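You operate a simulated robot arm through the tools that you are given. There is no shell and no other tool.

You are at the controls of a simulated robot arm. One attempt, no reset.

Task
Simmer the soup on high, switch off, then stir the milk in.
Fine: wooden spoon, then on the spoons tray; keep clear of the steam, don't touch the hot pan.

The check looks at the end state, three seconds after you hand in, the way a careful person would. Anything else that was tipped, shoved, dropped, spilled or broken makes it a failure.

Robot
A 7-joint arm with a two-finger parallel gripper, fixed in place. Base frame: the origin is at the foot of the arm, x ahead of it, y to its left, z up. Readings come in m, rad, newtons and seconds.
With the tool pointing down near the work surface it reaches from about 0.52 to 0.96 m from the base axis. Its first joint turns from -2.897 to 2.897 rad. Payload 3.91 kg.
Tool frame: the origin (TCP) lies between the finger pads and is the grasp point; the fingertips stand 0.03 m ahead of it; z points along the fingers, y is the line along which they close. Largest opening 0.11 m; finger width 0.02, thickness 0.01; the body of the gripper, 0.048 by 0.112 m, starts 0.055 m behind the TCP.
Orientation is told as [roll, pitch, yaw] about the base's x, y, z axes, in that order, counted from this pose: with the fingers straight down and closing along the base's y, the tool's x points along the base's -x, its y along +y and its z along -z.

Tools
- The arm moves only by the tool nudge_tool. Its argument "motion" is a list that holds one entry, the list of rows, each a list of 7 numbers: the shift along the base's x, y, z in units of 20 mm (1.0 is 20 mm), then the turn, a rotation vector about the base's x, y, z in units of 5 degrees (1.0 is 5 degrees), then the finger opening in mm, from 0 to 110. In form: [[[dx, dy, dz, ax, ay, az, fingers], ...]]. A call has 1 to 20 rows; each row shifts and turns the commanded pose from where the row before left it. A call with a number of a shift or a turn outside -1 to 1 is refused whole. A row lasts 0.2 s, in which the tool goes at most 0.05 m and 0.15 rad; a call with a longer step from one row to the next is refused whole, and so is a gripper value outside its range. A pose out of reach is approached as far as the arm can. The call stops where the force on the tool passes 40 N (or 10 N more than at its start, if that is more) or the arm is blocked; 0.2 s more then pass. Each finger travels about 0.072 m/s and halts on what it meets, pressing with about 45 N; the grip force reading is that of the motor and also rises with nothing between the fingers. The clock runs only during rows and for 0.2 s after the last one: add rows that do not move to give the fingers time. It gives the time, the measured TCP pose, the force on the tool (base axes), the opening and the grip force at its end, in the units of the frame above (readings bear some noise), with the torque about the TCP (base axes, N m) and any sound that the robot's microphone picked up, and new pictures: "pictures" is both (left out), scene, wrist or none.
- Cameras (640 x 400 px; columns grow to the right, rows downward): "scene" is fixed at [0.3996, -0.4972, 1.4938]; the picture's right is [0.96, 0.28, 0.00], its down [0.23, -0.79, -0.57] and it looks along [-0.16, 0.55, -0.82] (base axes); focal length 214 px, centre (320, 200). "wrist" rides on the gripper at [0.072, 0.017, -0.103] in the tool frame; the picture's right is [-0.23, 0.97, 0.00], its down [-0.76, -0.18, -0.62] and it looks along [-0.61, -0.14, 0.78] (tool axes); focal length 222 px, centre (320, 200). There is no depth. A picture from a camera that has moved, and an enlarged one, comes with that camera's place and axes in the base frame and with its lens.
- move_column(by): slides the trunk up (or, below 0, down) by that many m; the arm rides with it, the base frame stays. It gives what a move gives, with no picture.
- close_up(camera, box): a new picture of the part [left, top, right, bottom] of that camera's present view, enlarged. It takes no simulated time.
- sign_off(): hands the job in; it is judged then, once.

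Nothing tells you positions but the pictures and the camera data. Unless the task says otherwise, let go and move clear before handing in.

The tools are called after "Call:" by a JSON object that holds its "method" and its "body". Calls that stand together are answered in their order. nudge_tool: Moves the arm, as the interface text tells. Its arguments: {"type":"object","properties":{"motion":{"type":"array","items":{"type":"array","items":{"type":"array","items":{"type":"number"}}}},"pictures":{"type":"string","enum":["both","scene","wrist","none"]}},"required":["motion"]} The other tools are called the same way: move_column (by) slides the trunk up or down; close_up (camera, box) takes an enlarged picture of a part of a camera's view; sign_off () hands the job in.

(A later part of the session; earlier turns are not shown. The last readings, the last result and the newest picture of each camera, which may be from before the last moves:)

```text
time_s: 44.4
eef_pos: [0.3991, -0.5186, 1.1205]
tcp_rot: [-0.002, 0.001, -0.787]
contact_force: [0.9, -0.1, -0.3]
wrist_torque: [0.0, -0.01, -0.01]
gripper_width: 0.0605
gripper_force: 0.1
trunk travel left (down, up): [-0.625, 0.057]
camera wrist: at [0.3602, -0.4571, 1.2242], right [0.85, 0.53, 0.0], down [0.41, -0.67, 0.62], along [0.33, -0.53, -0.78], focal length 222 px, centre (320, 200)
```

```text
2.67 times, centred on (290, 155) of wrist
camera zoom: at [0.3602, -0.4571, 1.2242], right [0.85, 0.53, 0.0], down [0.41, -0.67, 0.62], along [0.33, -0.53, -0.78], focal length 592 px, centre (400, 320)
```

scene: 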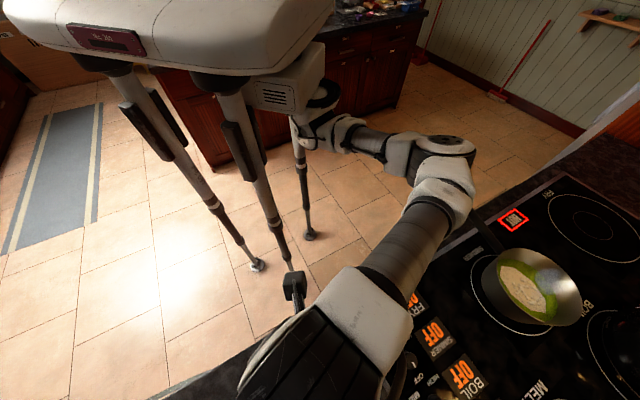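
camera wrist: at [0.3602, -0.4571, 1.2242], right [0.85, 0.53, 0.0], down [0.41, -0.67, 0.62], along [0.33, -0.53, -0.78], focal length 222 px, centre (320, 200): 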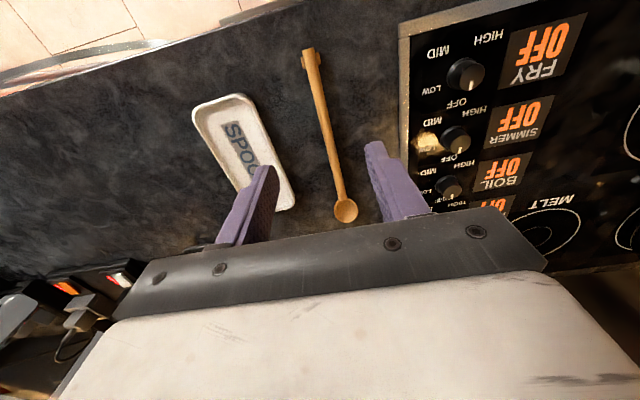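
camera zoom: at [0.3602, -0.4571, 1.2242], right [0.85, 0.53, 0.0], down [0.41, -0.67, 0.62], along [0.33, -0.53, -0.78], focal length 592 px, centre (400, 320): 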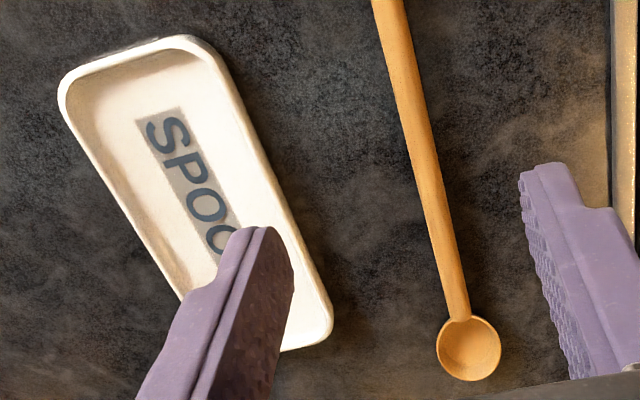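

The spoon lies straight away from me: handle end ≈ (0.363, -0.483), bowl tip ≈ (0.556, -0.677), with a small foot under the handle end. I'll tilt the tool 45° forward, body leaning back toward the robot. Then, with the tool upright later, the spoon slopes down and the gripper stays outside the pan and steam.

Call:
{"method": "nudge_tool", "body": {"motion": [[[-0.05, 0.05, -0.3, -0.707, -0.707, 0, 50], [-0.05, 0.05, -0.3, -0.707, -0.707, 0, 50], [-0.05, 0.05, -0.3, -0.707, -0.707, 0, 50], [-0.05, 0.05, -0.3, -0.707, -0.707, 0, 50], [-0.05, 0.05, -0.3, -0.707, -0.707, 0, 50], [-0.05, 0.05, -0.3, -0.707, -0.707, 0, 50], [-0.05, 0.05, -0.3, -0.707, -0.707, 0, 50], [-0.05, 0.05, -0.3, -0.707, -0.707, 0, 50], [-0.04, 0.03, -0.3, -0.707, -0.707, 0, 50], [0, 0, 0, 0, 0, 0, 50]]], "pictures": "both"}}

```text
time_s: 46.6
eef_pos: [0.3911, -0.5103, 1.067]
tcp_rot: [0.001, -0.785, -0.786]
contact_force: [-0.5, 0.2, -0.6]
wrist_torque: [-0.01, 0.02, 0.02]
gripper_width: 0.0502
gripper_force: 0.1
trunk travel left (down, up): [-0.625, 0.057]
camera wrist: at [0.3153, -0.4115, 1.0887], right [0.8, 0.57, 0.16], down [-0.06, -0.2, 0.98], along [0.59, -0.79, -0.12], focal length 222 px, centre (320, 200)
```

scene: 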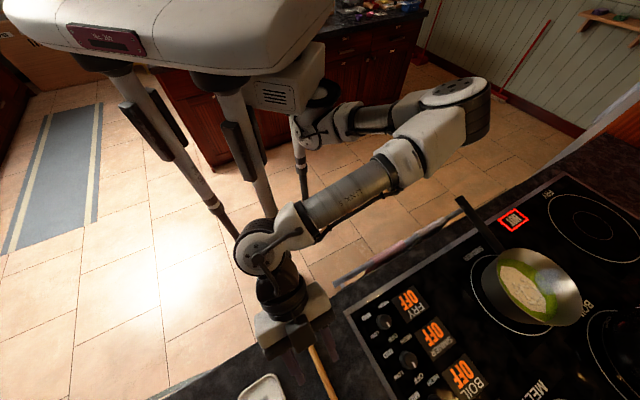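
wrist: 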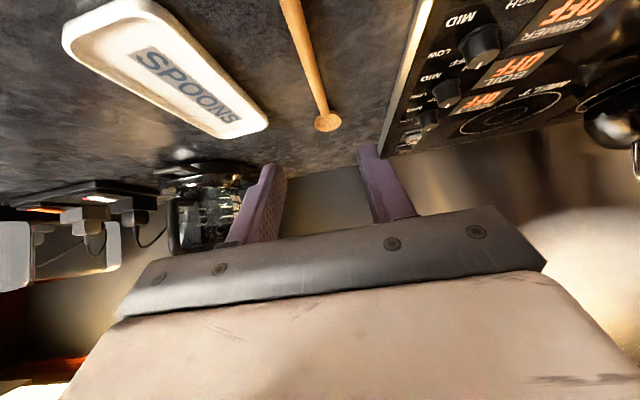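

The tilted pose is easily reachable, and the pan stays well clear of the arm. I'll lower toward the handle, straddling it, and stop just above to check.

Call:
{"method": "nudge_tool", "body": {"motion": [[[0, 0, -0.8, 0, 0, 0, 50], [0, 0, -0.8, 0, 0, 0, 50], [0, 0, -0.8, 0, 0, 0, 50], [0, 0, -0.8, 0, 0, 0, 50], [0, 0, -0.7, 0, 0, 0, 50], [0, 0, -0.5, 0, 0, 0, 50], [0, 0, 0, 0, 0, 0, 50]]], "pictures": "both"}}

Call:
{"method": "close_up", "body": {"camera": "scene", "box": [220, 290, 380, 400]}}

Call:
{"method": "close_up", "body": {"camera": "wrist", "box": [220, 80, 440, 230]}}

```text
time_s: 48.2
eef_pos: [0.3914, -0.51, 0.9788]
tcp_rot: [0.001, -0.783, -0.786]
contact_force: [0.4, 0.7, -0.5]
wrist_torque: [-0.02, 0.0, -0.02]
gripper_width: 0.0503
gripper_force: 0.0
trunk travel left (down, up): [-0.625, 0.057]
camera wrist: at [0.3153, -0.4121, 1.0009], right [0.8, 0.57, 0.16], down [-0.06, -0.2, 0.98], along [0.59, -0.79, -0.13], focal length 222 px, centre (320, 200)
```

scene: 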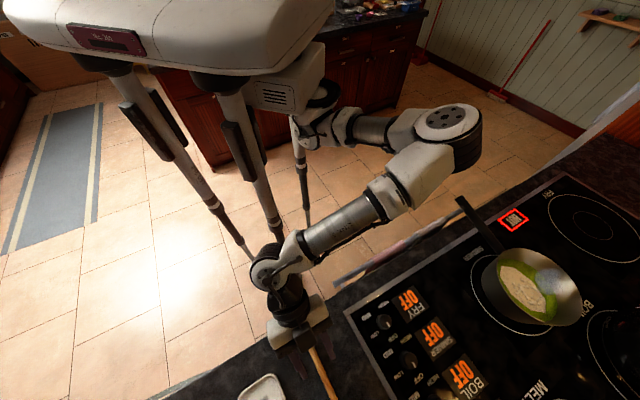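
wrist: 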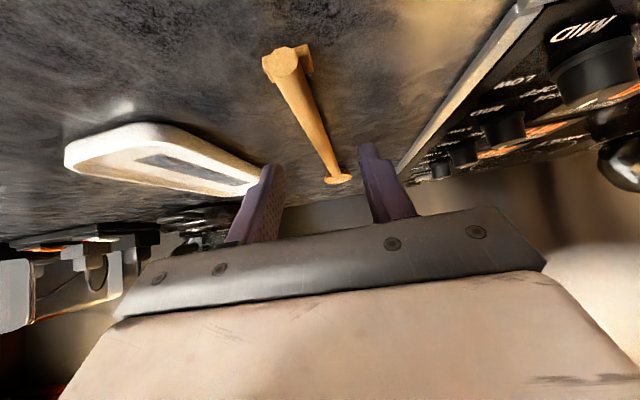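

```text
3.64 times, centred on (300, 345) of scene
camera zoom: at [0.3996, -0.4972, 1.4938], right [0.96, 0.28, 0.0], down [0.23, -0.79, -0.57], along [-0.16, 0.55, -0.82], focal length 780 px, centre (393, -327)
```

zoom: 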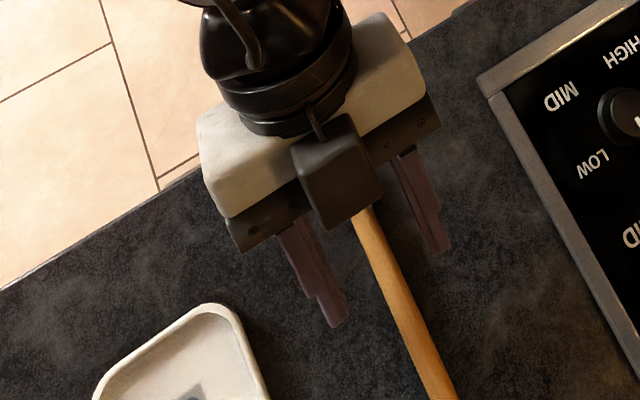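

```text
2.67 times, centred on (330, 155) of wrist
camera zoom: at [0.3153, -0.4121, 1.0009], right [0.8, 0.57, 0.16], down [-0.06, -0.2, 0.98], along [0.59, -0.79, -0.13], focal length 592 px, centre (293, 320)
```

zoom: 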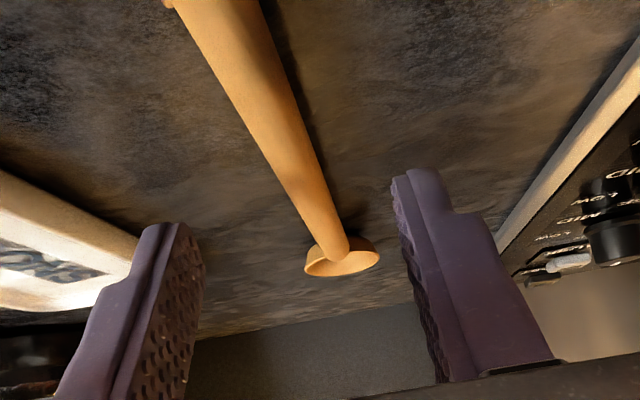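

The handle axis sits at z≈0.930, centred between the fingers. I'll ease down in small steps, watching for counter contact.

Call:
{"method": "nudge_tool", "body": {"motion": [[[-0.05, -0.05, -0.3, 0, 0, 0, 40], [0, 0, -0.3, 0, 0, 0, 40], [0, 0, -0.3, 0, 0, 0, 40], [0, 0, -0.2, 0, 0, 0, 40], [0, 0, -0.1, 0, 0, 0, 40], [0, 0, 0, 0, 0, 0, 40]]], "pictures": "both"}}

Call:
{"method": "close_up", "body": {"camera": "wrist", "box": [220, 40, 440, 230]}}

Call:
{"method": "close_up", "body": {"camera": "scene", "box": [240, 300, 370, 400]}}

```text
time_s: 49.6
eef_pos: [0.39, -0.5112, 0.9544]
tcp_rot: [-0.001, -0.784, -0.787]
contact_force: [-0.1, -0.1, -0.2]
wrist_torque: [0.01, 0.0, 0.01]
gripper_width: 0.04
gripper_force: 0.0
trunk travel left (down, up): [-0.625, 0.057]
camera wrist: at [0.3146, -0.4125, 0.9761], right [0.8, 0.57, 0.16], down [-0.06, -0.2, 0.98], along [0.59, -0.79, -0.13], focal length 222 px, centre (320, 200)
```

scene: 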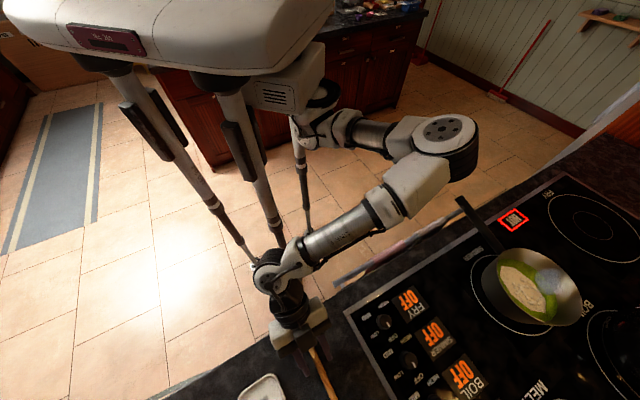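
wrist: 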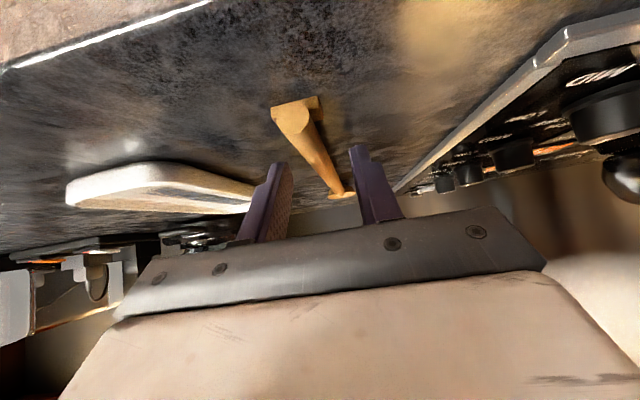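

```text
2.11 times, centred on (330, 135) of wrist
camera zoom: at [0.3146, -0.4125, 0.9761], right [0.8, 0.57, 0.16], down [-0.06, -0.2, 0.98], along [0.59, -0.79, -0.13], focal length 468 px, centre (299, 337)
```

zoom: 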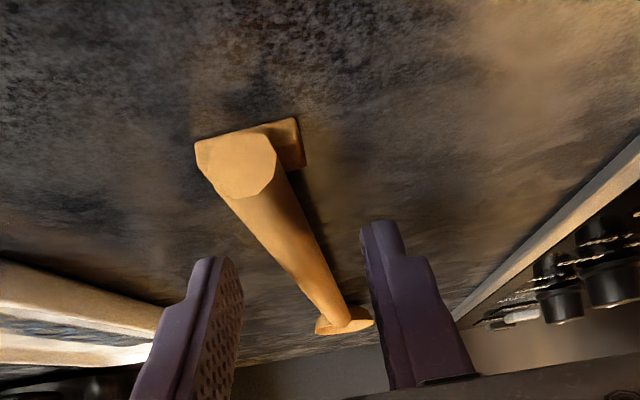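

```text
4.00 times, centred on (305, 350) of scene
camera zoom: at [0.3996, -0.4972, 1.4938], right [0.96, 0.28, 0.0], down [0.23, -0.79, -0.57], along [-0.16, 0.55, -0.82], focal length 858 px, centre (380, -400)
```

zoom: 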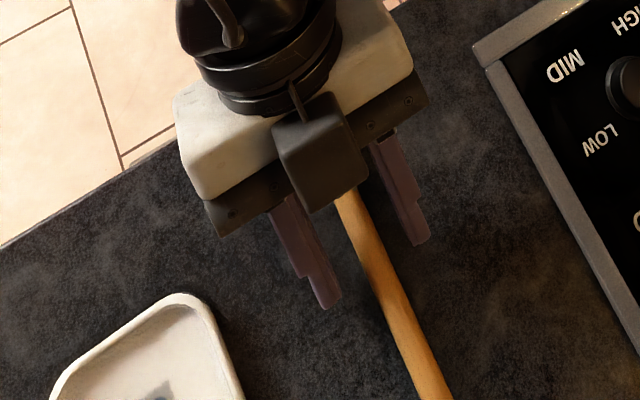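

Still no contact; the counter is at about z = 0.922 and the handle rests just above it. I'll go down 2.5 mm more and close on the handle.

Call:
{"method": "nudge_tool", "body": {"motion": [[[0, 0, -0.06, 0, 0, 0, 40], [0, 0, -0.06, 0, 0, 0, 40], [0, 0, 0, 0, 0, 0, 30], [0, 0, 0, 0, 0, 0, 20], [0, 0, 0, 0, 0, 0, 5], [0, 0, 0, 0, 0, 0, 5], [0, 0, 0, 0, 0, 0, 5], [0, 0, 0, 0, 0, 0, 5]]], "pictures": "both"}}

Call:
{"method": "close_up", "body": {"camera": "wrist", "box": [220, 40, 440, 230]}}

```text
time_s: 51.4
eef_pos: [0.3876, -0.5113, 0.9511]
tcp_rot: [0.001, -0.784, -0.786]
contact_force: [0.3, -0.8, 1.3]
wrist_torque: [0.0, 0.03, 0.04]
gripper_width: 0.0127
gripper_force: 45.3
trunk travel left (down, up): [-0.625, 0.057]
camera wrist: at [0.3132, -0.4131, 0.9738], right [0.8, 0.57, 0.16], down [-0.06, -0.2, 0.98], along [0.59, -0.79, -0.13], focal length 222 px, centre (320, 200)
```

scene: 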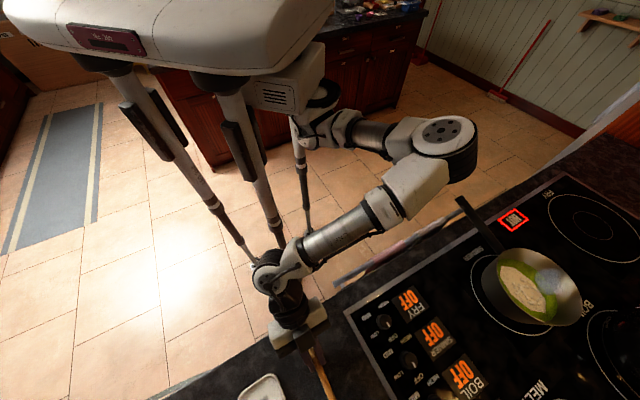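
wrist: 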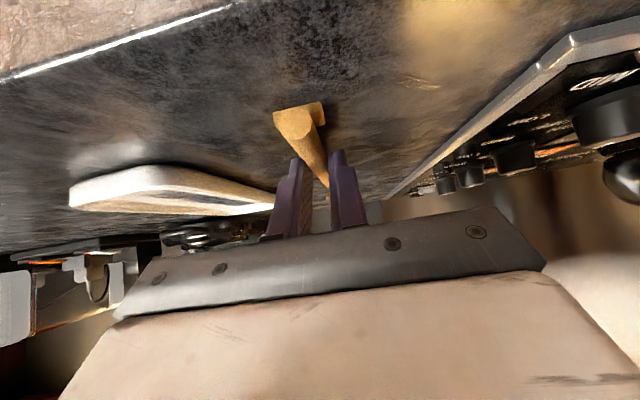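

```text
2.11 times, centred on (330, 135) of wrist
camera zoom: at [0.3132, -0.4131, 0.9738], right [0.8, 0.57, 0.16], down [-0.06, -0.2, 0.98], along [0.59, -0.79, -0.13], focal length 468 px, centre (299, 337)
```

zoom: 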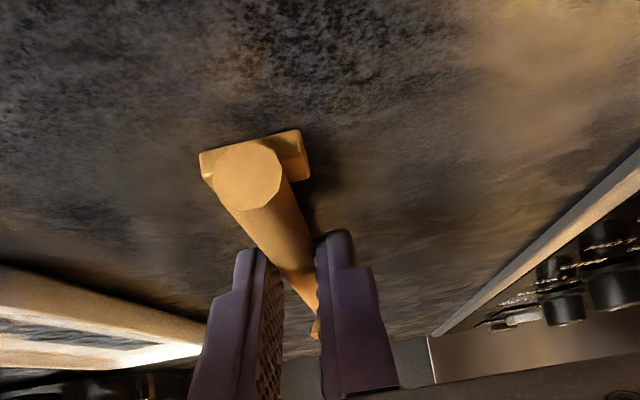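

The handle is held (12.7 mm, 45 N). I'll lift straight up and check that the spoon is secure and level.

Call:
{"method": "nudge_tool", "body": {"motion": [[[0, 0, 0.2, 0, 0, 0, 5], [0, 0, 0.4, 0, 0, 0, 5], [0, 0, 0.6, 0, 0, 0, 5], [0, 0, 0.8, 0, 0, 0, 5], [0, 0, 1, 0, 0, 0, 5], [0, 0, 1, 0, 0, 0, 5], [0, 0, 1, 0, 0, 0, 5], [0, 0, 1, 0, 0, 0, 5], [0, 0, 1, 0, 0, 0, 5], [0, 0, 0.5, 0, 0, 0, 5]]], "pictures": "both"}}

Call:
{"method": "close_up", "body": {"camera": "scene", "box": [220, 260, 420, 400]}}

```text
time_s: 53.6
eef_pos: [0.39, -0.5117, 1.1009]
tcp_rot: [0.002, -0.784, -0.784]
contact_force: [-0.5, 0.1, -0.7]
wrist_torque: [0.02, 0.04, -0.02]
gripper_width: 0.0128
gripper_force: 44.8
trunk travel left (down, up): [-0.625, 0.057]
camera wrist: at [0.315, -0.4141, 1.123], right [0.8, 0.58, 0.16], down [-0.06, -0.2, 0.98], along [0.59, -0.79, -0.13], focal length 222 px, centre (320, 200)
```

scene: 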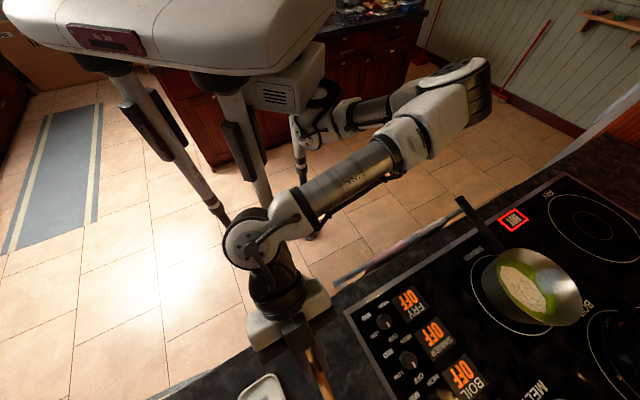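
wrist: 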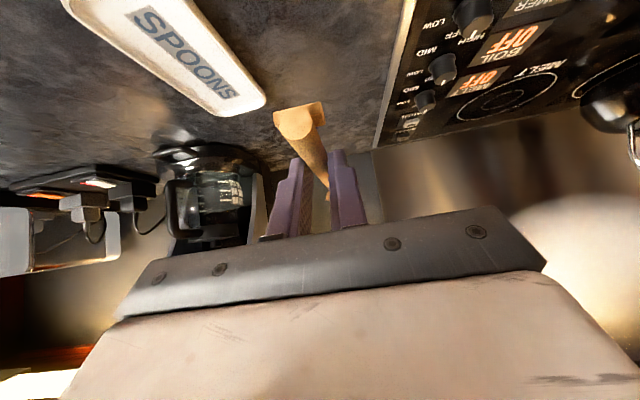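

```text
2.86 times, centred on (320, 330) of scene
camera zoom: at [0.3996, -0.4972, 1.4938], right [0.96, 0.28, 0.0], down [0.23, -0.79, -0.57], along [-0.16, 0.55, -0.82], focal length 613 px, centre (320, -171)
```

zoom: 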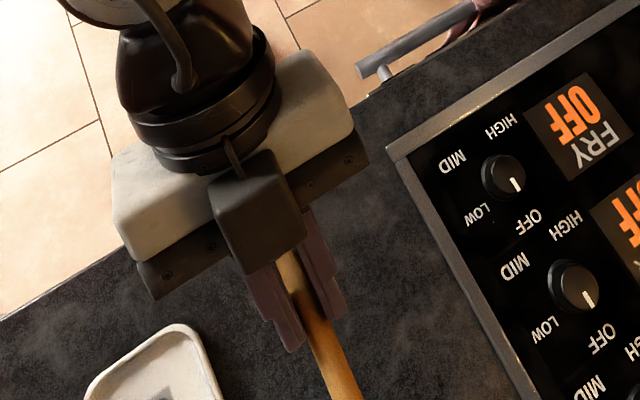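

The spoon is held firmly and level. Before moving over, I'll look at the pan enlarged to fix its rim, the steam and the soup level.

Call:
{"method": "close_up", "body": {"camera": "scene", "box": [450, 190, 610, 340]}}

Call:
{"method": "close_up", "body": {"camera": "scene", "box": [500, 240, 580, 315]}}

```text
2.67 times, centred on (530, 265) of scene
camera zoom: at [0.3996, -0.4972, 1.4938], right [0.96, 0.28, 0.0], down [0.23, -0.79, -0.57], along [-0.16, 0.55, -0.82], focal length 572 px, centre (-240, 27)
```

zoom: 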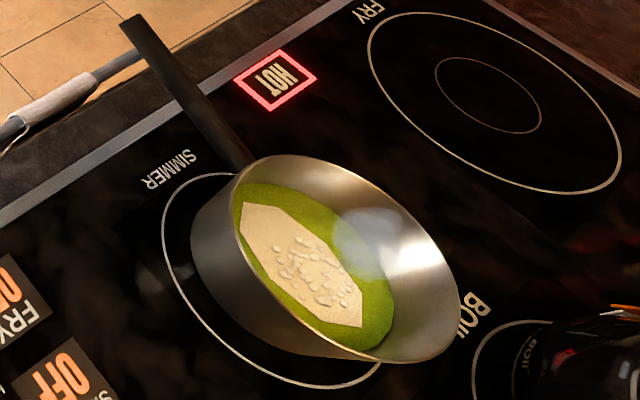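

```text
5.33 times, centred on (540, 278) of scene
camera zoom: at [0.3996, -0.4972, 1.4938], right [0.96, 0.28, 0.0], down [0.23, -0.79, -0.57], along [-0.16, 0.55, -0.82], focal length 1144 px, centre (-853, -213)
```

zoom: 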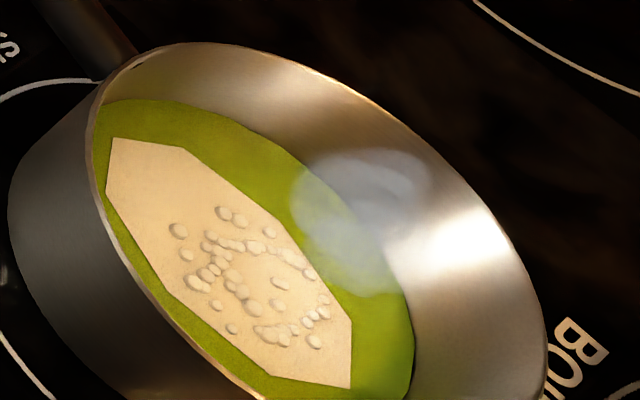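

The pan's axis is at about (0.829, -0.246), with the rim at r≈0.083, z≈0.995 and soup level ≈0.95; its handle points toward the robot. I'll come in from the right of that handle: raise, yaw the spoon to point along +x, then swing it to slope down at a standoff outside the pan.

Call:
{"method": "nudge_tool", "body": {"motion": [[[0, 0, 1, 0, 0, 1, 5], [0, 0, 1, 0, 0, 1, 5], [0, 0, 1, 0, 0, 1, 5], [0, 0, 1, 0, 0, 1, 5], [0, 0, 1, 0, 0, 1, 5], [0, 0, 0.5, 0, 0, 1, 5], [0, 0.5, 0.5, 0, 0, 1, 5], [0, 0.5, 0.5, 0, 0, 1, 5], [0, 0.5, 0.5, 0, 0, 1, 5]]], "pictures": "scene"}}

Call:
{"method": "nudge_tool", "body": {"motion": [[[0.6, 1, 0, 0, 0.5, 0, 5], [0.6, 1, 0, 0, 0.5, 0, 5], [0.8, 1, 0, 0, 0.5, 0, 5], [0.8, 1, 0, 0, 0.5, 0, 5], [0.8, 1, 0, 0, 0.5, 0, 5], [0.8, 1, 0, 0, 0.5, 0, 5], [0.8, 1, 0, 0, 0.5, 0, 5], [0.8, 1, 0, 0, 0.5, 0, 5], [0.8, 1, 0, 0, 0.5, 0, 5], [0.8, 1, 0, 0, 0.5, 0, 5], [0.6, 0.5, 0, 0, 0, 0, 5], [0, 0, 0, 0, 0, 0, 5]]], "pictures": "both"}}

```text
time_s: 55.6
eef_pos: [0.4253, -0.5039, 1.1923]
tcp_rot: [-0.002, -0.782, -0.001]
contact_force: [-0.5, 0.7, 0.1]
wrist_torque: [0.04, 0.04, -0.03]
gripper_width: 0.0127
gripper_force: 44.9
out of reach, approached as far as the arm can: row 7, 8, 9
trunk travel left (down, up): [-0.625, 0.057]
```

scene: 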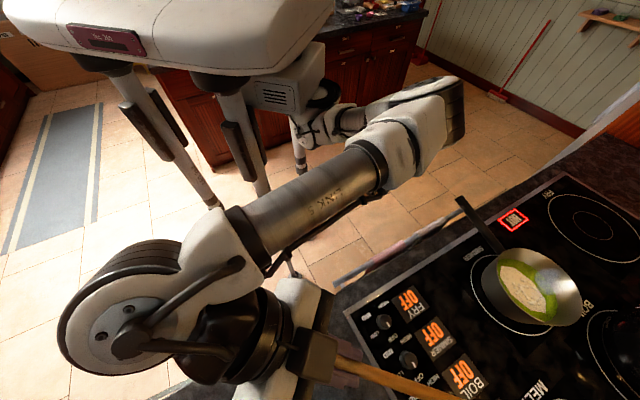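

```text
time_s: 58.2
eef_pos: [0.5879, -0.295, 1.1928]
tcp_rot: [-0.001, -0.346, 0.0]
contact_force: [-0.4, -0.1, -0.5]
wrist_torque: [0.0, 0.02, 0.06]
gripper_width: 0.0128
gripper_force: 45.4
trunk travel left (down, up): [-0.625, 0.057]
camera wrist: at [0.4848, -0.2789, 1.2656], right [0.21, 0.97, 0.08], down [0.5, -0.18, 0.85], along [0.84, -0.14, -0.53], focal length 222 px, centre (320, 200)
```

scene: 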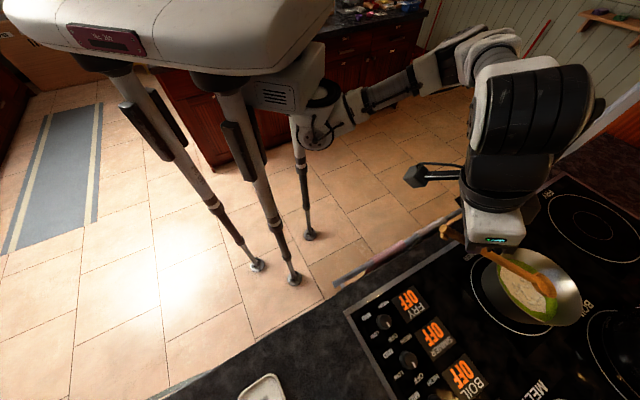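
wrist: 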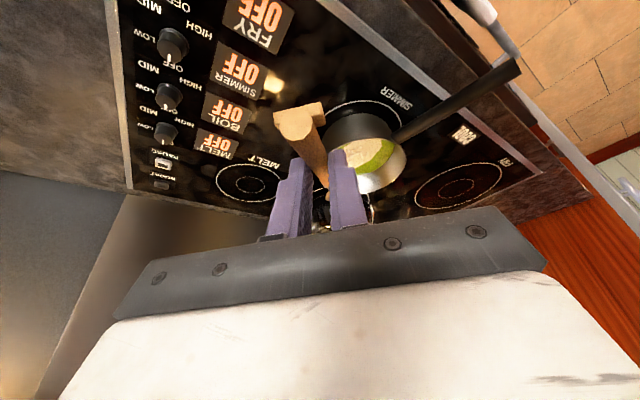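

The spoon and arm are at the standoff, and the hot indicator may have changed. I'll zoom in on the pan and indicator.

Call:
{"method": "close_up", "body": {"camera": "wrist", "box": [260, 70, 520, 230]}}

Call:
{"method": "close_up", "body": {"camera": "scene", "box": [430, 190, 610, 340]}}

```text
2.46 times, centred on (390, 150) of wrist
camera zoom: at [0.4848, -0.2789, 1.2656], right [0.21, 0.97, 0.08], down [0.5, -0.18, 0.85], along [0.84, -0.14, -0.53], focal length 547 px, centre (148, 323)
```

zoom: 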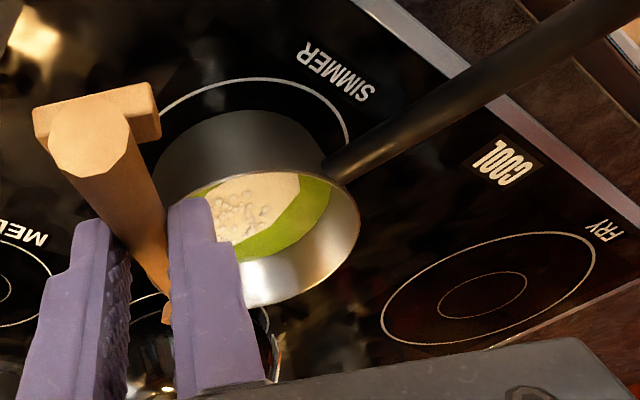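

```text
2.67 times, centred on (520, 265) of scene
camera zoom: at [0.3996, -0.4972, 1.4938], right [0.96, 0.28, 0.0], down [0.23, -0.79, -0.57], along [-0.16, 0.55, -0.82], focal length 572 px, centre (-213, 27)
```

zoom: 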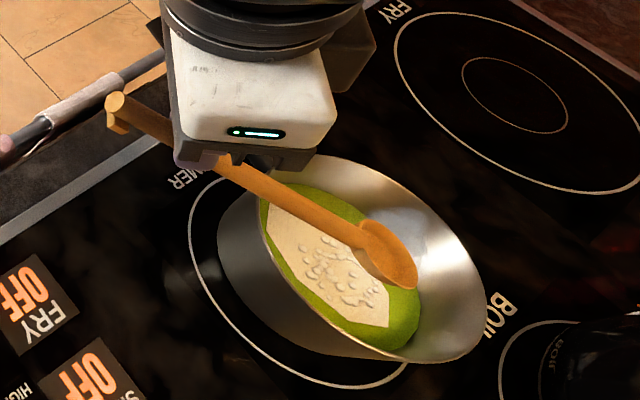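

The indicator now reads COOL and the soup is settling; I'll still keep the hand outside the pan's footprint. Next I'll raise, steepen the spoon to about 50°, and move so only the bowl is above the soup.

Call:
{"method": "nudge_tool", "body": {"motion": [[[0, 0, 1, 0, 0.8, 0, 5], [0, 0, 1, 0, 0.8, 0, 5], [0, 0, 1, 0, 0.8, 0, 5], [0, 0, 0, 0, 0.9, 0, 5], [0, 0, 0, 0, 0.9, 0, 5], [0, 0, 0, 0, 0.8, 0, 5], [0.6, 0.41, 0, 0, 0, 0, 5], [0.9, 0.41, 0, 0, 0, 0, 5], [0.9, 0.41, 0, 0, 0, 0, 5], [0.9, 0.41, 0, 0, 0, 0, 5], [0.9, 0.41, 0, 0, 0, 0, 5], [0.9, 0.41, 0, 0, 0, 0, 5], [0.4, 0, 0, 0, 0, 0, 5], [0, 0, 0, 0, 0, 0, 5]]], "pictures": "both"}}

Call:
{"method": "close_up", "body": {"camera": "wrist", "box": [200, 60, 460, 230]}}

Call:
{"method": "close_up", "body": {"camera": "scene", "box": [430, 150, 640, 350]}}

```text
time_s: 61.2
eef_pos: [0.7001, -0.248, 1.2521]
tcp_rot: [0.0, 0.089, 0.0]
contact_force: [0.5, 0.2, -0.7]
wrist_torque: [0.01, 0.03, 0.01]
gripper_width: 0.0125
gripper_force: 44.7
trunk travel left (down, up): [-0.625, 0.057]
camera wrist: at [0.637, -0.2317, 1.3614], right [0.23, 0.97, -0.02], down [0.81, -0.18, 0.55], along [0.54, -0.14, -0.83], focal length 222 px, centre (320, 200)
```

scene: 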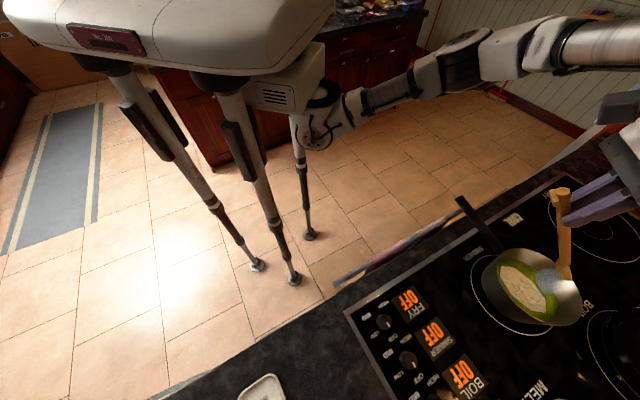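
wrist: 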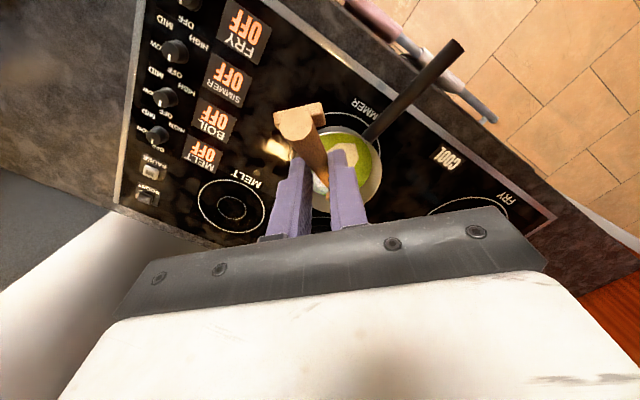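

```text
2.35 times, centred on (330, 145) of wrist
camera zoom: at [0.637, -0.2317, 1.3614], right [0.23, 0.97, -0.02], down [0.81, -0.18, 0.55], along [0.54, -0.14, -0.83], focal length 523 px, centre (296, 329)
```

zoom: 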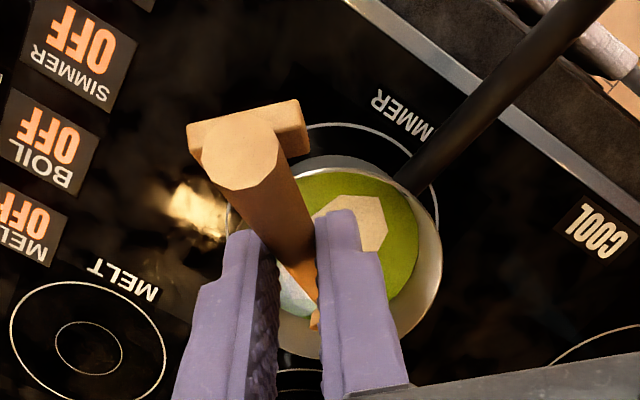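

```text
2.00 times, centred on (535, 250) of scene
camera zoom: at [0.3996, -0.4972, 1.4938], right [0.96, 0.28, 0.0], down [0.23, -0.79, -0.57], along [-0.16, 0.55, -0.82], focal length 429 px, centre (-110, 100)
```

zoom: 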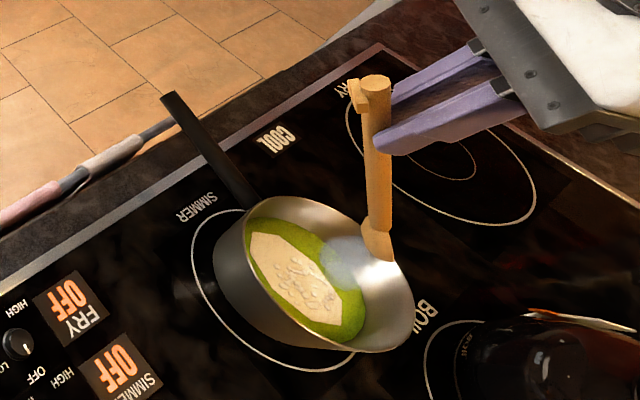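

The bowl is directly above the soup, the gripper is off to the side, and the projection matches my estimate to within a few pixels. I'll lower straight down in stages.

Call:
{"method": "nudge_tool", "body": {"motion": [[[0, 0, -0.8, 0, 0, 0, 5], [0, 0, -0.8, 0, 0, 0, 5], [0, 0, -0.8, 0, 0, 0, 5], [0, 0, -0.8, 0, 0, 0, 5], [0, 0, -0.8, 0, 0, 0, 5], [0, 0, -0.5, 0, 0, 0, 5], [0, 0, 0, 0, 0, 0, 5]]], "pictures": "both"}}

Call:
{"method": "close_up", "body": {"camera": "wrist", "box": [200, 60, 460, 230]}}

Call:
{"method": "close_up", "body": {"camera": "scene", "box": [450, 190, 610, 340]}}

```text
time_s: 62.8
eef_pos: [0.6974, -0.2445, 1.1616]
tcp_rot: [0.0, 0.091, 0.001]
contact_force: [-0.8, -0.2, -0.6]
wrist_torque: [-0.01, 0.01, 0.0]
gripper_width: 0.0127
gripper_force: 45.1
trunk travel left (down, up): [-0.625, 0.057]
camera wrist: at [0.6348, -0.2295, 1.2716], right [0.23, 0.97, -0.02], down [0.81, -0.18, 0.55], along [0.54, -0.14, -0.83], focal length 222 px, centre (320, 200)
```

scene: 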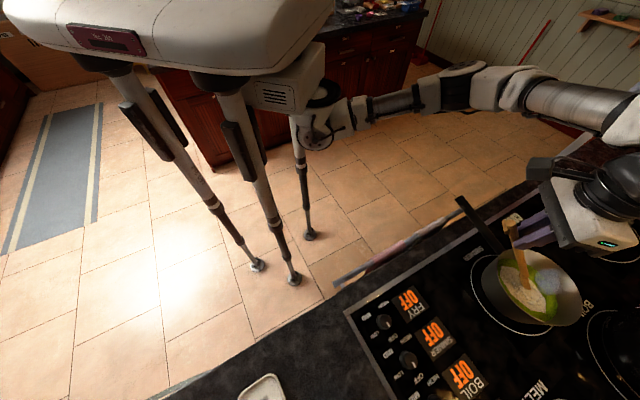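
wrist: 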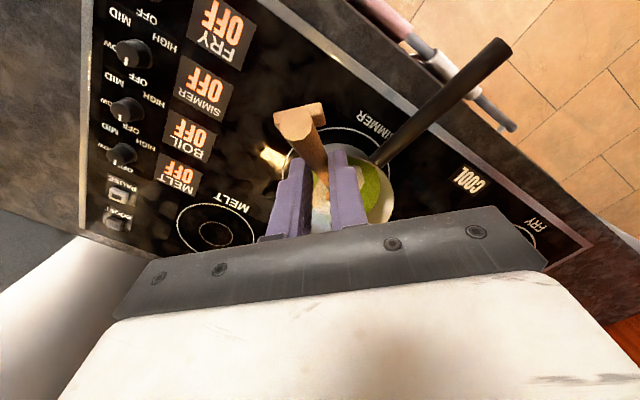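

```text
2.35 times, centred on (330, 145) of wrist
camera zoom: at [0.6348, -0.2295, 1.2716], right [0.23, 0.97, -0.02], down [0.81, -0.18, 0.55], along [0.54, -0.14, -0.83], focal length 523 px, centre (296, 329)
```

zoom: 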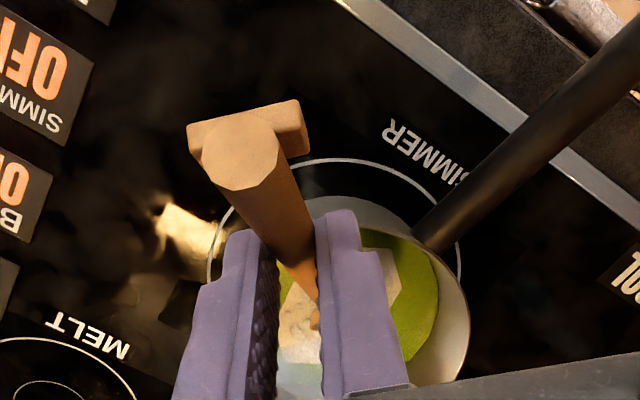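

```text
2.67 times, centred on (530, 265) of scene
camera zoom: at [0.3996, -0.4972, 1.4938], right [0.96, 0.28, 0.0], down [0.23, -0.79, -0.57], along [-0.16, 0.55, -0.82], focal length 572 px, centre (-240, 27)
```

zoom: 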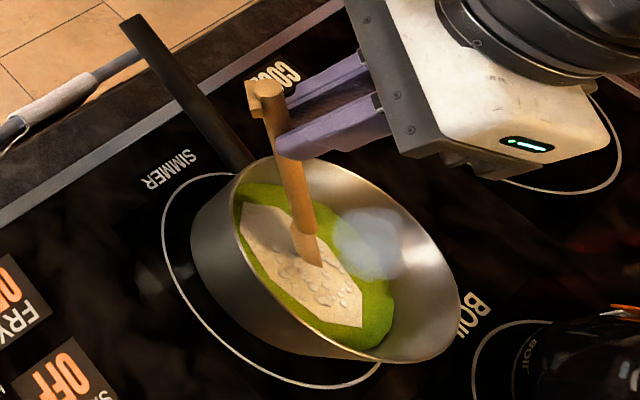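

The bowl is just above the milk, the rim is clear of the handle, and the steam wisp is away from the gripper. I'll lower the bowl into the soup gently.

Call:
{"method": "nudge_tool", "body": {"motion": [[[0.05, 0.1, -0.4, 0, 0, 0, 5], [0.05, 0.1, -0.4, 0, 0, 0, 5], [0, 0, -0.3, 0, 0, 0, 5], [0, 0, 0, 0, 0, 0, 5]]], "pictures": "both"}}

Call:
{"method": "close_up", "body": {"camera": "scene", "box": [450, 190, 610, 340]}}

Call:
{"method": "close_up", "body": {"camera": "wrist", "box": [240, 80, 420, 230]}}

```text
time_s: 63.8
eef_pos: [0.7014, -0.242, 1.1389]
tcp_rot: [0.0, 0.089, 0.0]
contact_force: [0.1, -0.3, -0.8]
wrist_torque: [-0.01, 0.0, 0.0]
gripper_width: 0.0127
gripper_force: 45.0
trunk travel left (down, up): [-0.625, 0.057]
camera wrist: at [0.6383, -0.226, 1.2489], right [0.23, 0.97, -0.02], down [0.81, -0.18, 0.55], along [0.54, -0.14, -0.83], focal length 222 px, centre (320, 200)
```

scene: 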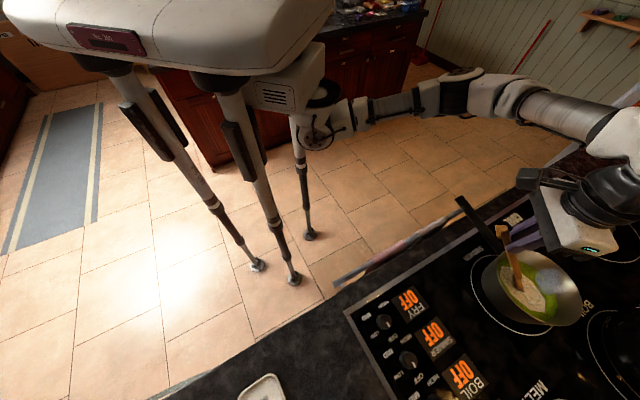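
wrist: 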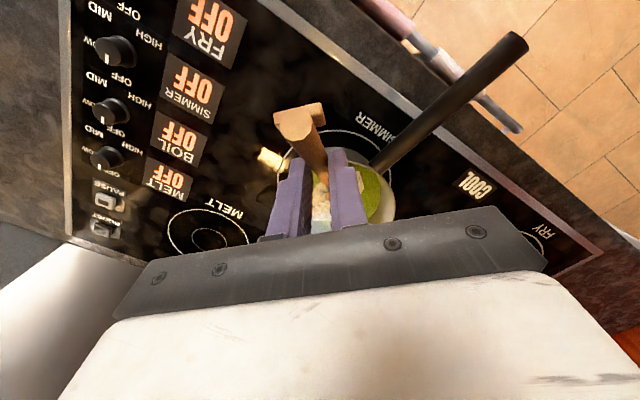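

```text
2.67 times, centred on (530, 265) of scene
camera zoom: at [0.3996, -0.4972, 1.4938], right [0.96, 0.28, 0.0], down [0.23, -0.79, -0.57], along [-0.16, 0.55, -0.82], focal length 572 px, centre (-240, 27)
```

zoom: 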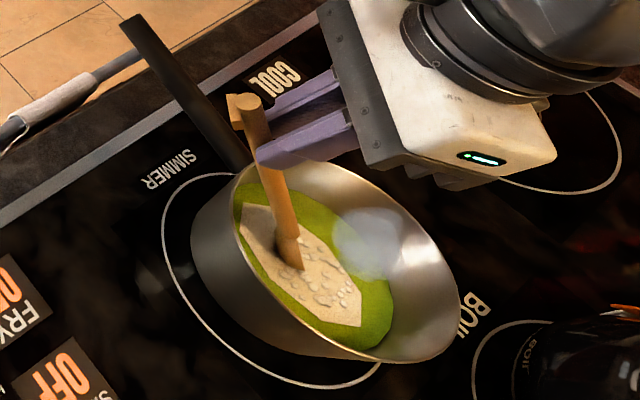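

```text
2.67 times, centred on (330, 155) of wrist
camera zoom: at [0.6383, -0.226, 1.2489], right [0.23, 0.97, -0.02], down [0.81, -0.18, 0.55], along [0.54, -0.14, -0.83], focal length 592 px, centre (293, 320)
```

zoom: 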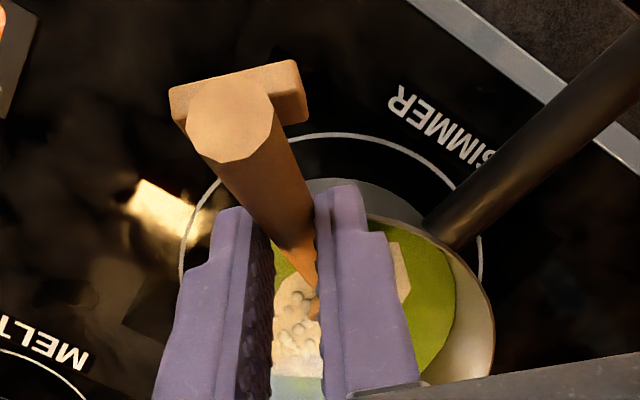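

The bowl tip is in the soup at the pan's centre with no contact force. I'll start a gentle elliptical stir that stays well inside the walls, wider sideways so the hand keeps out of the steam column.

Call:
{"method": "nudge_tool", "body": {"motion": [[[0.5, 0, -0.1, 0, 0, 0, 5], [0.7, 0, -0.1, 0, 0, 0, 5], [-0.0685, 0.574, 0, 0, 0, 0, 5], [-0.195, 0.4865, 0, 0, 0, 0, 5], [-0.292, 0.3255, 0, 0, 0, 0, 5], [-0.3445, 0.114, 0, 0, 0, 0, 5], [-0.3445, -0.114, 0, 0, 0, 0, 5], [-0.292, -0.3255, 0, 0, 0, 0, 5], [-0.195, -0.4865, 0, 0, 0, 0, 5], [-0.0685, -0.574, 0, 0, 0, 0, 5], [0.0685, -0.574, 0, 0, 0, 0, 5], [0.195, -0.4865, 0, 0, 0, 0, 5], [0.292, -0.3255, 0, 0, 0, 0, 5], [0.3445, -0.114, 0, 0, 0, 0, 5], [0.3445, 0.114, 0, 0, 0, 0, 5], [0.292, 0.3255, 0, 0, 0, 0, 5], [0.195, 0.4865, 0, 0, 0, 0, 5], [0.0685, 0.574, 0, 0, 0, 0, 5]]], "pictures": "both"}}

Call:
{"method": "close_up", "body": {"camera": "scene", "box": [450, 190, 610, 340]}}

```text
time_s: 67.6
eef_pos: [0.7251, -0.2403, 1.1356]
tcp_rot: [-0.001, 0.089, -0.001]
contact_force: [0.4, -0.3, 0.3]
wrist_torque: [0.01, 0.04, -0.01]
gripper_width: 0.0126
gripper_force: 44.5
trunk travel left (down, up): [-0.625, 0.057]
camera wrist: at [0.663, -0.2253, 1.2458], right [0.23, 0.97, -0.02], down [0.81, -0.18, 0.55], along [0.54, -0.14, -0.83], focal length 222 px, centre (320, 200)
```

scene: 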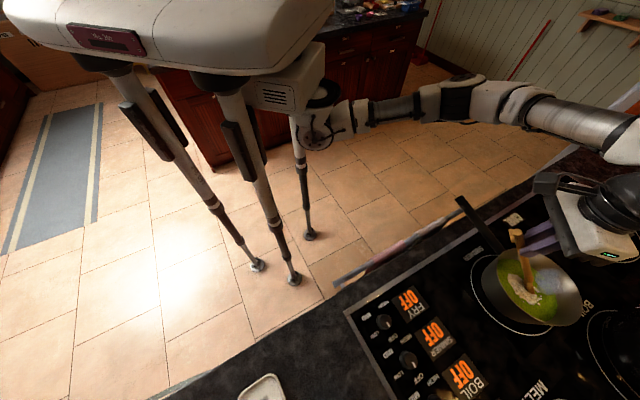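
wrist: 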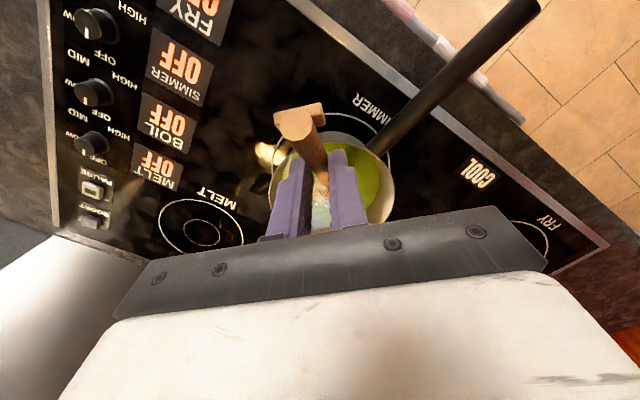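

```text
2.67 times, centred on (530, 265) of scene
camera zoom: at [0.3996, -0.4972, 1.4938], right [0.96, 0.28, 0.0], down [0.23, -0.79, -0.57], along [-0.16, 0.55, -0.82], focal length 572 px, centre (-240, 27)
```

zoom: 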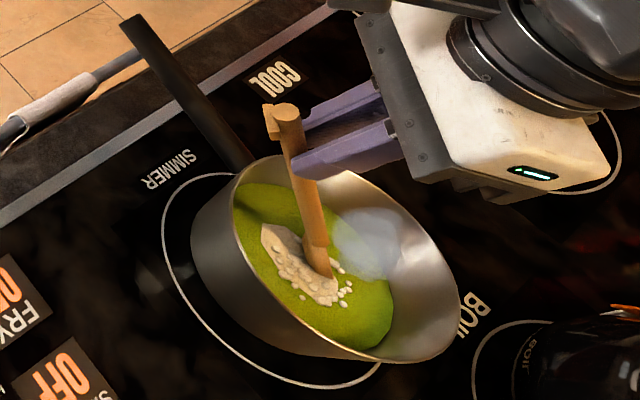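

One loop has clearly shrunk the milk patch. I'll keep stirring.

Call:
{"method": "nudge_tool", "body": {"motion": [[[-0.0685, 0.574, 0, 0, 0, 0, 5], [-0.195, 0.4865, 0, 0, 0, 0, 5], [-0.292, 0.3255, 0, 0, 0, 0, 5], [-0.3445, 0.114, 0, 0, 0, 0, 5], [-0.3445, -0.114, 0, 0, 0, 0, 5], [-0.292, -0.3255, 0, 0, 0, 0, 5], [-0.195, -0.4865, 0, 0, 0, 0, 5], [-0.0685, -0.574, 0, 0, 0, 0, 5], [0.0685, -0.574, 0, 0, 0, 0, 5], [0.195, -0.4865, 0, 0, 0, 0, 5], [0.292, -0.3255, 0, 0, 0, 0, 5], [0.3445, -0.114, 0, 0, 0, 0, 5], [0.3445, 0.114, 0, 0, 0, 0, 5], [0.292, 0.3255, 0, 0, 0, 0, 5], [0.195, 0.4865, 0, 0, 0, 0, 5], [0.0685, 0.574, 0, 0, 0, 0, 5]]], "pictures": "scene"}}

Call:
{"method": "close_up", "body": {"camera": "scene", "box": [450, 190, 610, 340]}}

```text
time_s: 71.0
eef_pos: [0.7232, -0.2405, 1.1344]
tcp_rot: [0.0, 0.089, 0.001]
contact_force: [1.0, -0.7, -0.4]
wrist_torque: [0.01, -0.03, -0.01]
gripper_width: 0.0124
gripper_force: 45.0
trunk travel left (down, up): [-0.625, 0.057]
```

scene: 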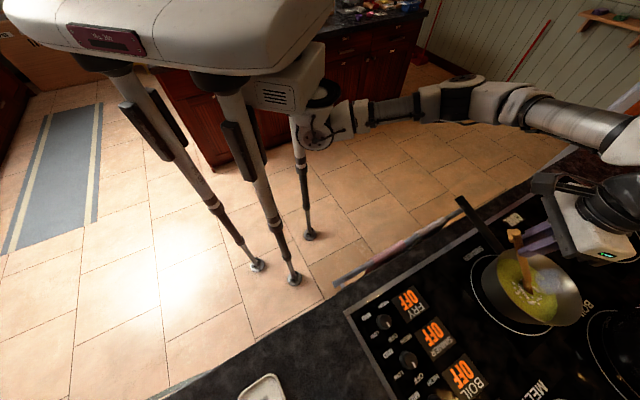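

```text
2.67 times, centred on (530, 265) of scene
camera zoom: at [0.3996, -0.4972, 1.4938], right [0.96, 0.28, 0.0], down [0.23, -0.79, -0.57], along [-0.16, 0.55, -0.82], focal length 572 px, centre (-240, 27)
```

zoom: 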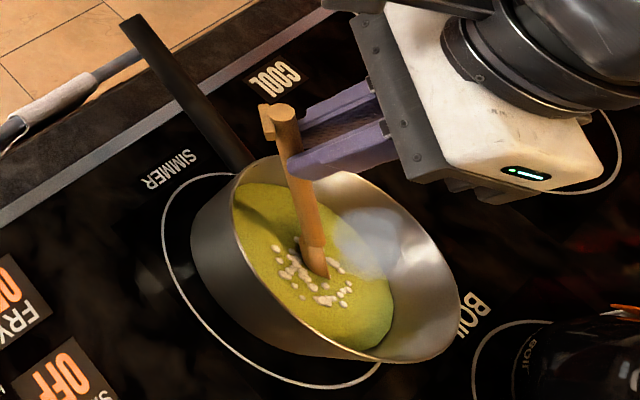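

The milk patch is gone, the soup has turned a lighter uniform green, and only a few bubbles are left. I'll do one more loop to finish the mix.

Call:
{"method": "nudge_tool", "body": {"motion": [[[-0.0685, 0.574, 0, 0, 0, 0, 5], [-0.195, 0.4865, 0, 0, 0, 0, 5], [-0.292, 0.3255, 0, 0, 0, 0, 5], [-0.3445, 0.114, 0, 0, 0, 0, 5], [-0.3445, -0.114, 0, 0, 0, 0, 5], [-0.292, -0.3255, 0, 0, 0, 0, 5], [-0.195, -0.4865, 0, 0, 0, 0, 5], [-0.0685, -0.574, 0, 0, 0, 0, 5], [0.0685, -0.574, 0, 0, 0, 0, 5], [0.195, -0.4865, 0, 0, 0, 0, 5], [0.292, -0.3255, 0, 0, 0, 0, 5], [0.3445, -0.114, 0, 0, 0, 0, 5], [0.3445, 0.114, 0, 0, 0, 0, 5], [0.292, 0.3255, 0, 0, 0, 0, 5], [0.195, 0.4865, 0, 0, 0, 0, 5], [0.0685, 0.574, 0, 0, 0, 0, 5]]], "pictures": "scene"}}

Call:
{"method": "close_up", "body": {"camera": "scene", "box": [450, 190, 610, 340]}}

```text
time_s: 74.4
eef_pos: [0.7257, -0.2413, 1.1353]
tcp_rot: [0.001, 0.091, -0.001]
contact_force: [0.4, -0.8, -0.3]
wrist_torque: [0.0, 0.02, 0.04]
gripper_width: 0.0129
gripper_force: 44.9
trunk travel left (down, up): [-0.625, 0.057]
```

scene: 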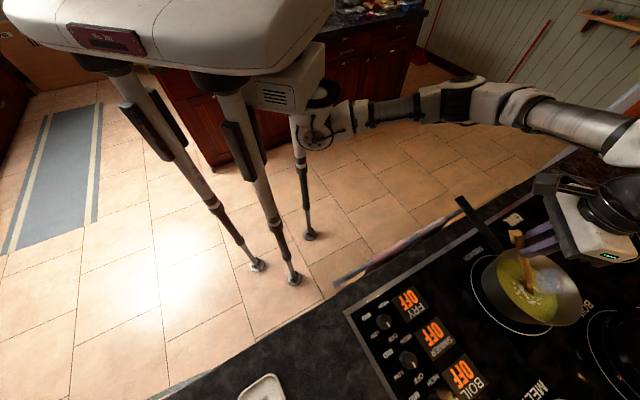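

```text
2.67 times, centred on (530, 265) of scene
camera zoom: at [0.3996, -0.4972, 1.4938], right [0.96, 0.28, 0.0], down [0.23, -0.79, -0.57], along [-0.16, 0.55, -0.82], focal length 572 px, centre (-240, 27)
```

zoom: 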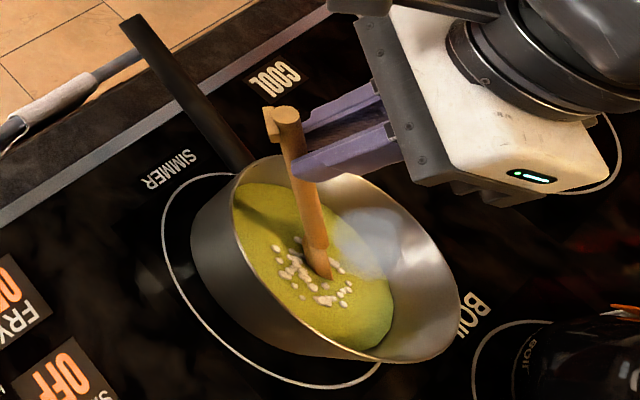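

The milk is fully stirred in. I'll lift the spoon straight up out of the pan and pull back the way I came, outside the steam.

Call:
{"method": "nudge_tool", "body": {"motion": [[[-0.3, 0, 0.4, 0, 0, 0, 5], [-0.3, 0, 0.8, 0, 0, 0, 5], [0, 0, 0.9, 0, 0, 0, 5], [0, 0, 1, 0, 0, 0, 5], [0, 0, 1, 0, 0, 0, 5], [0, 0, 1, 0, 0, 0, 5], [0, 0, 0.9, 0, 0, 0, 5], [0, 0, 0, 0, 0, 0, 5], [-0.5, -0.2, 0, 0, 0, 0, 5], [-0.9, -0.4, 0, 0, 0, 0, 5], [-1, -0.5, 0, 0, 0, 0, 5], [-1, -0.5, 0, 0, 0, 0, 5], [-1, -0.5, 0, 0, 0, 0, 5], [-1, -0.5, 0, 0, 0, 0, 5], [-1, -0.5, 0, 0, 0, 0, 5]]], "pictures": "both"}}

Call:
{"method": "close_up", "body": {"camera": "scene", "box": [430, 170, 620, 350]}}

```text
time_s: 77.6
eef_pos: [0.5847, -0.302, 1.2568]
tcp_rot: [-0.002, 0.09, 0.0]
contact_force: [-1.3, -0.1, -0.4]
wrist_torque: [0.02, 0.03, -0.02]
gripper_width: 0.0127
gripper_force: 45.1
trunk travel left (down, up): [-0.625, 0.057]
camera wrist: at [0.5214, -0.2872, 1.3657], right [0.23, 0.97, -0.02], down [0.81, -0.18, 0.55], along [0.54, -0.14, -0.83], focal length 222 px, centre (320, 200)
```

scene: 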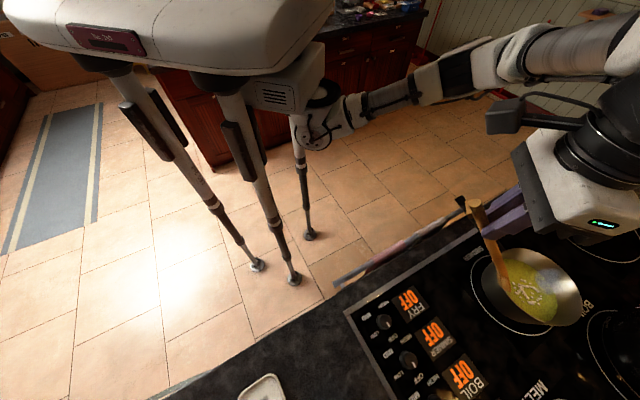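
wrist: 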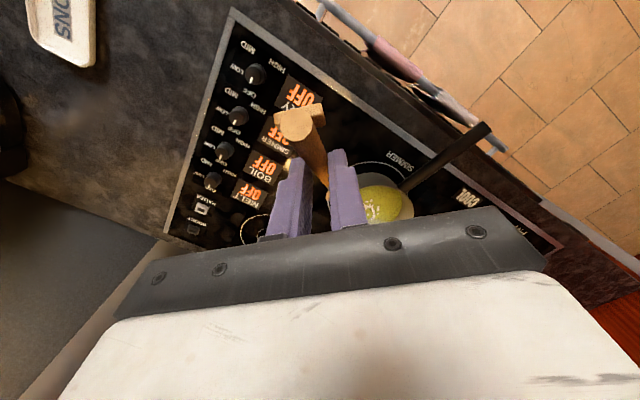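

```text
2.22 times, centred on (525, 260) of scene
camera zoom: at [0.3996, -0.4972, 1.4938], right [0.96, 0.28, 0.0], down [0.23, -0.79, -0.57], along [-0.16, 0.55, -0.82], focal length 477 px, centre (-136, 67)
```

zoom: 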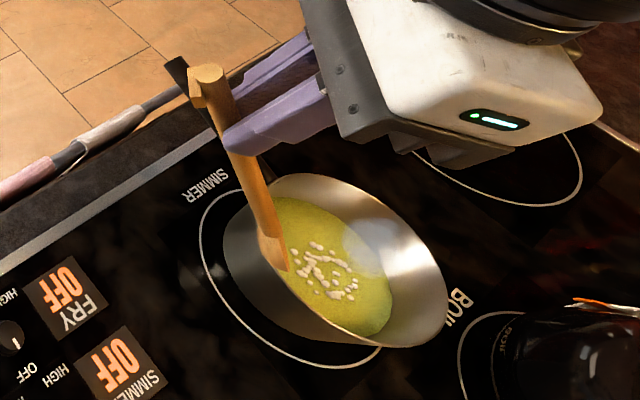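

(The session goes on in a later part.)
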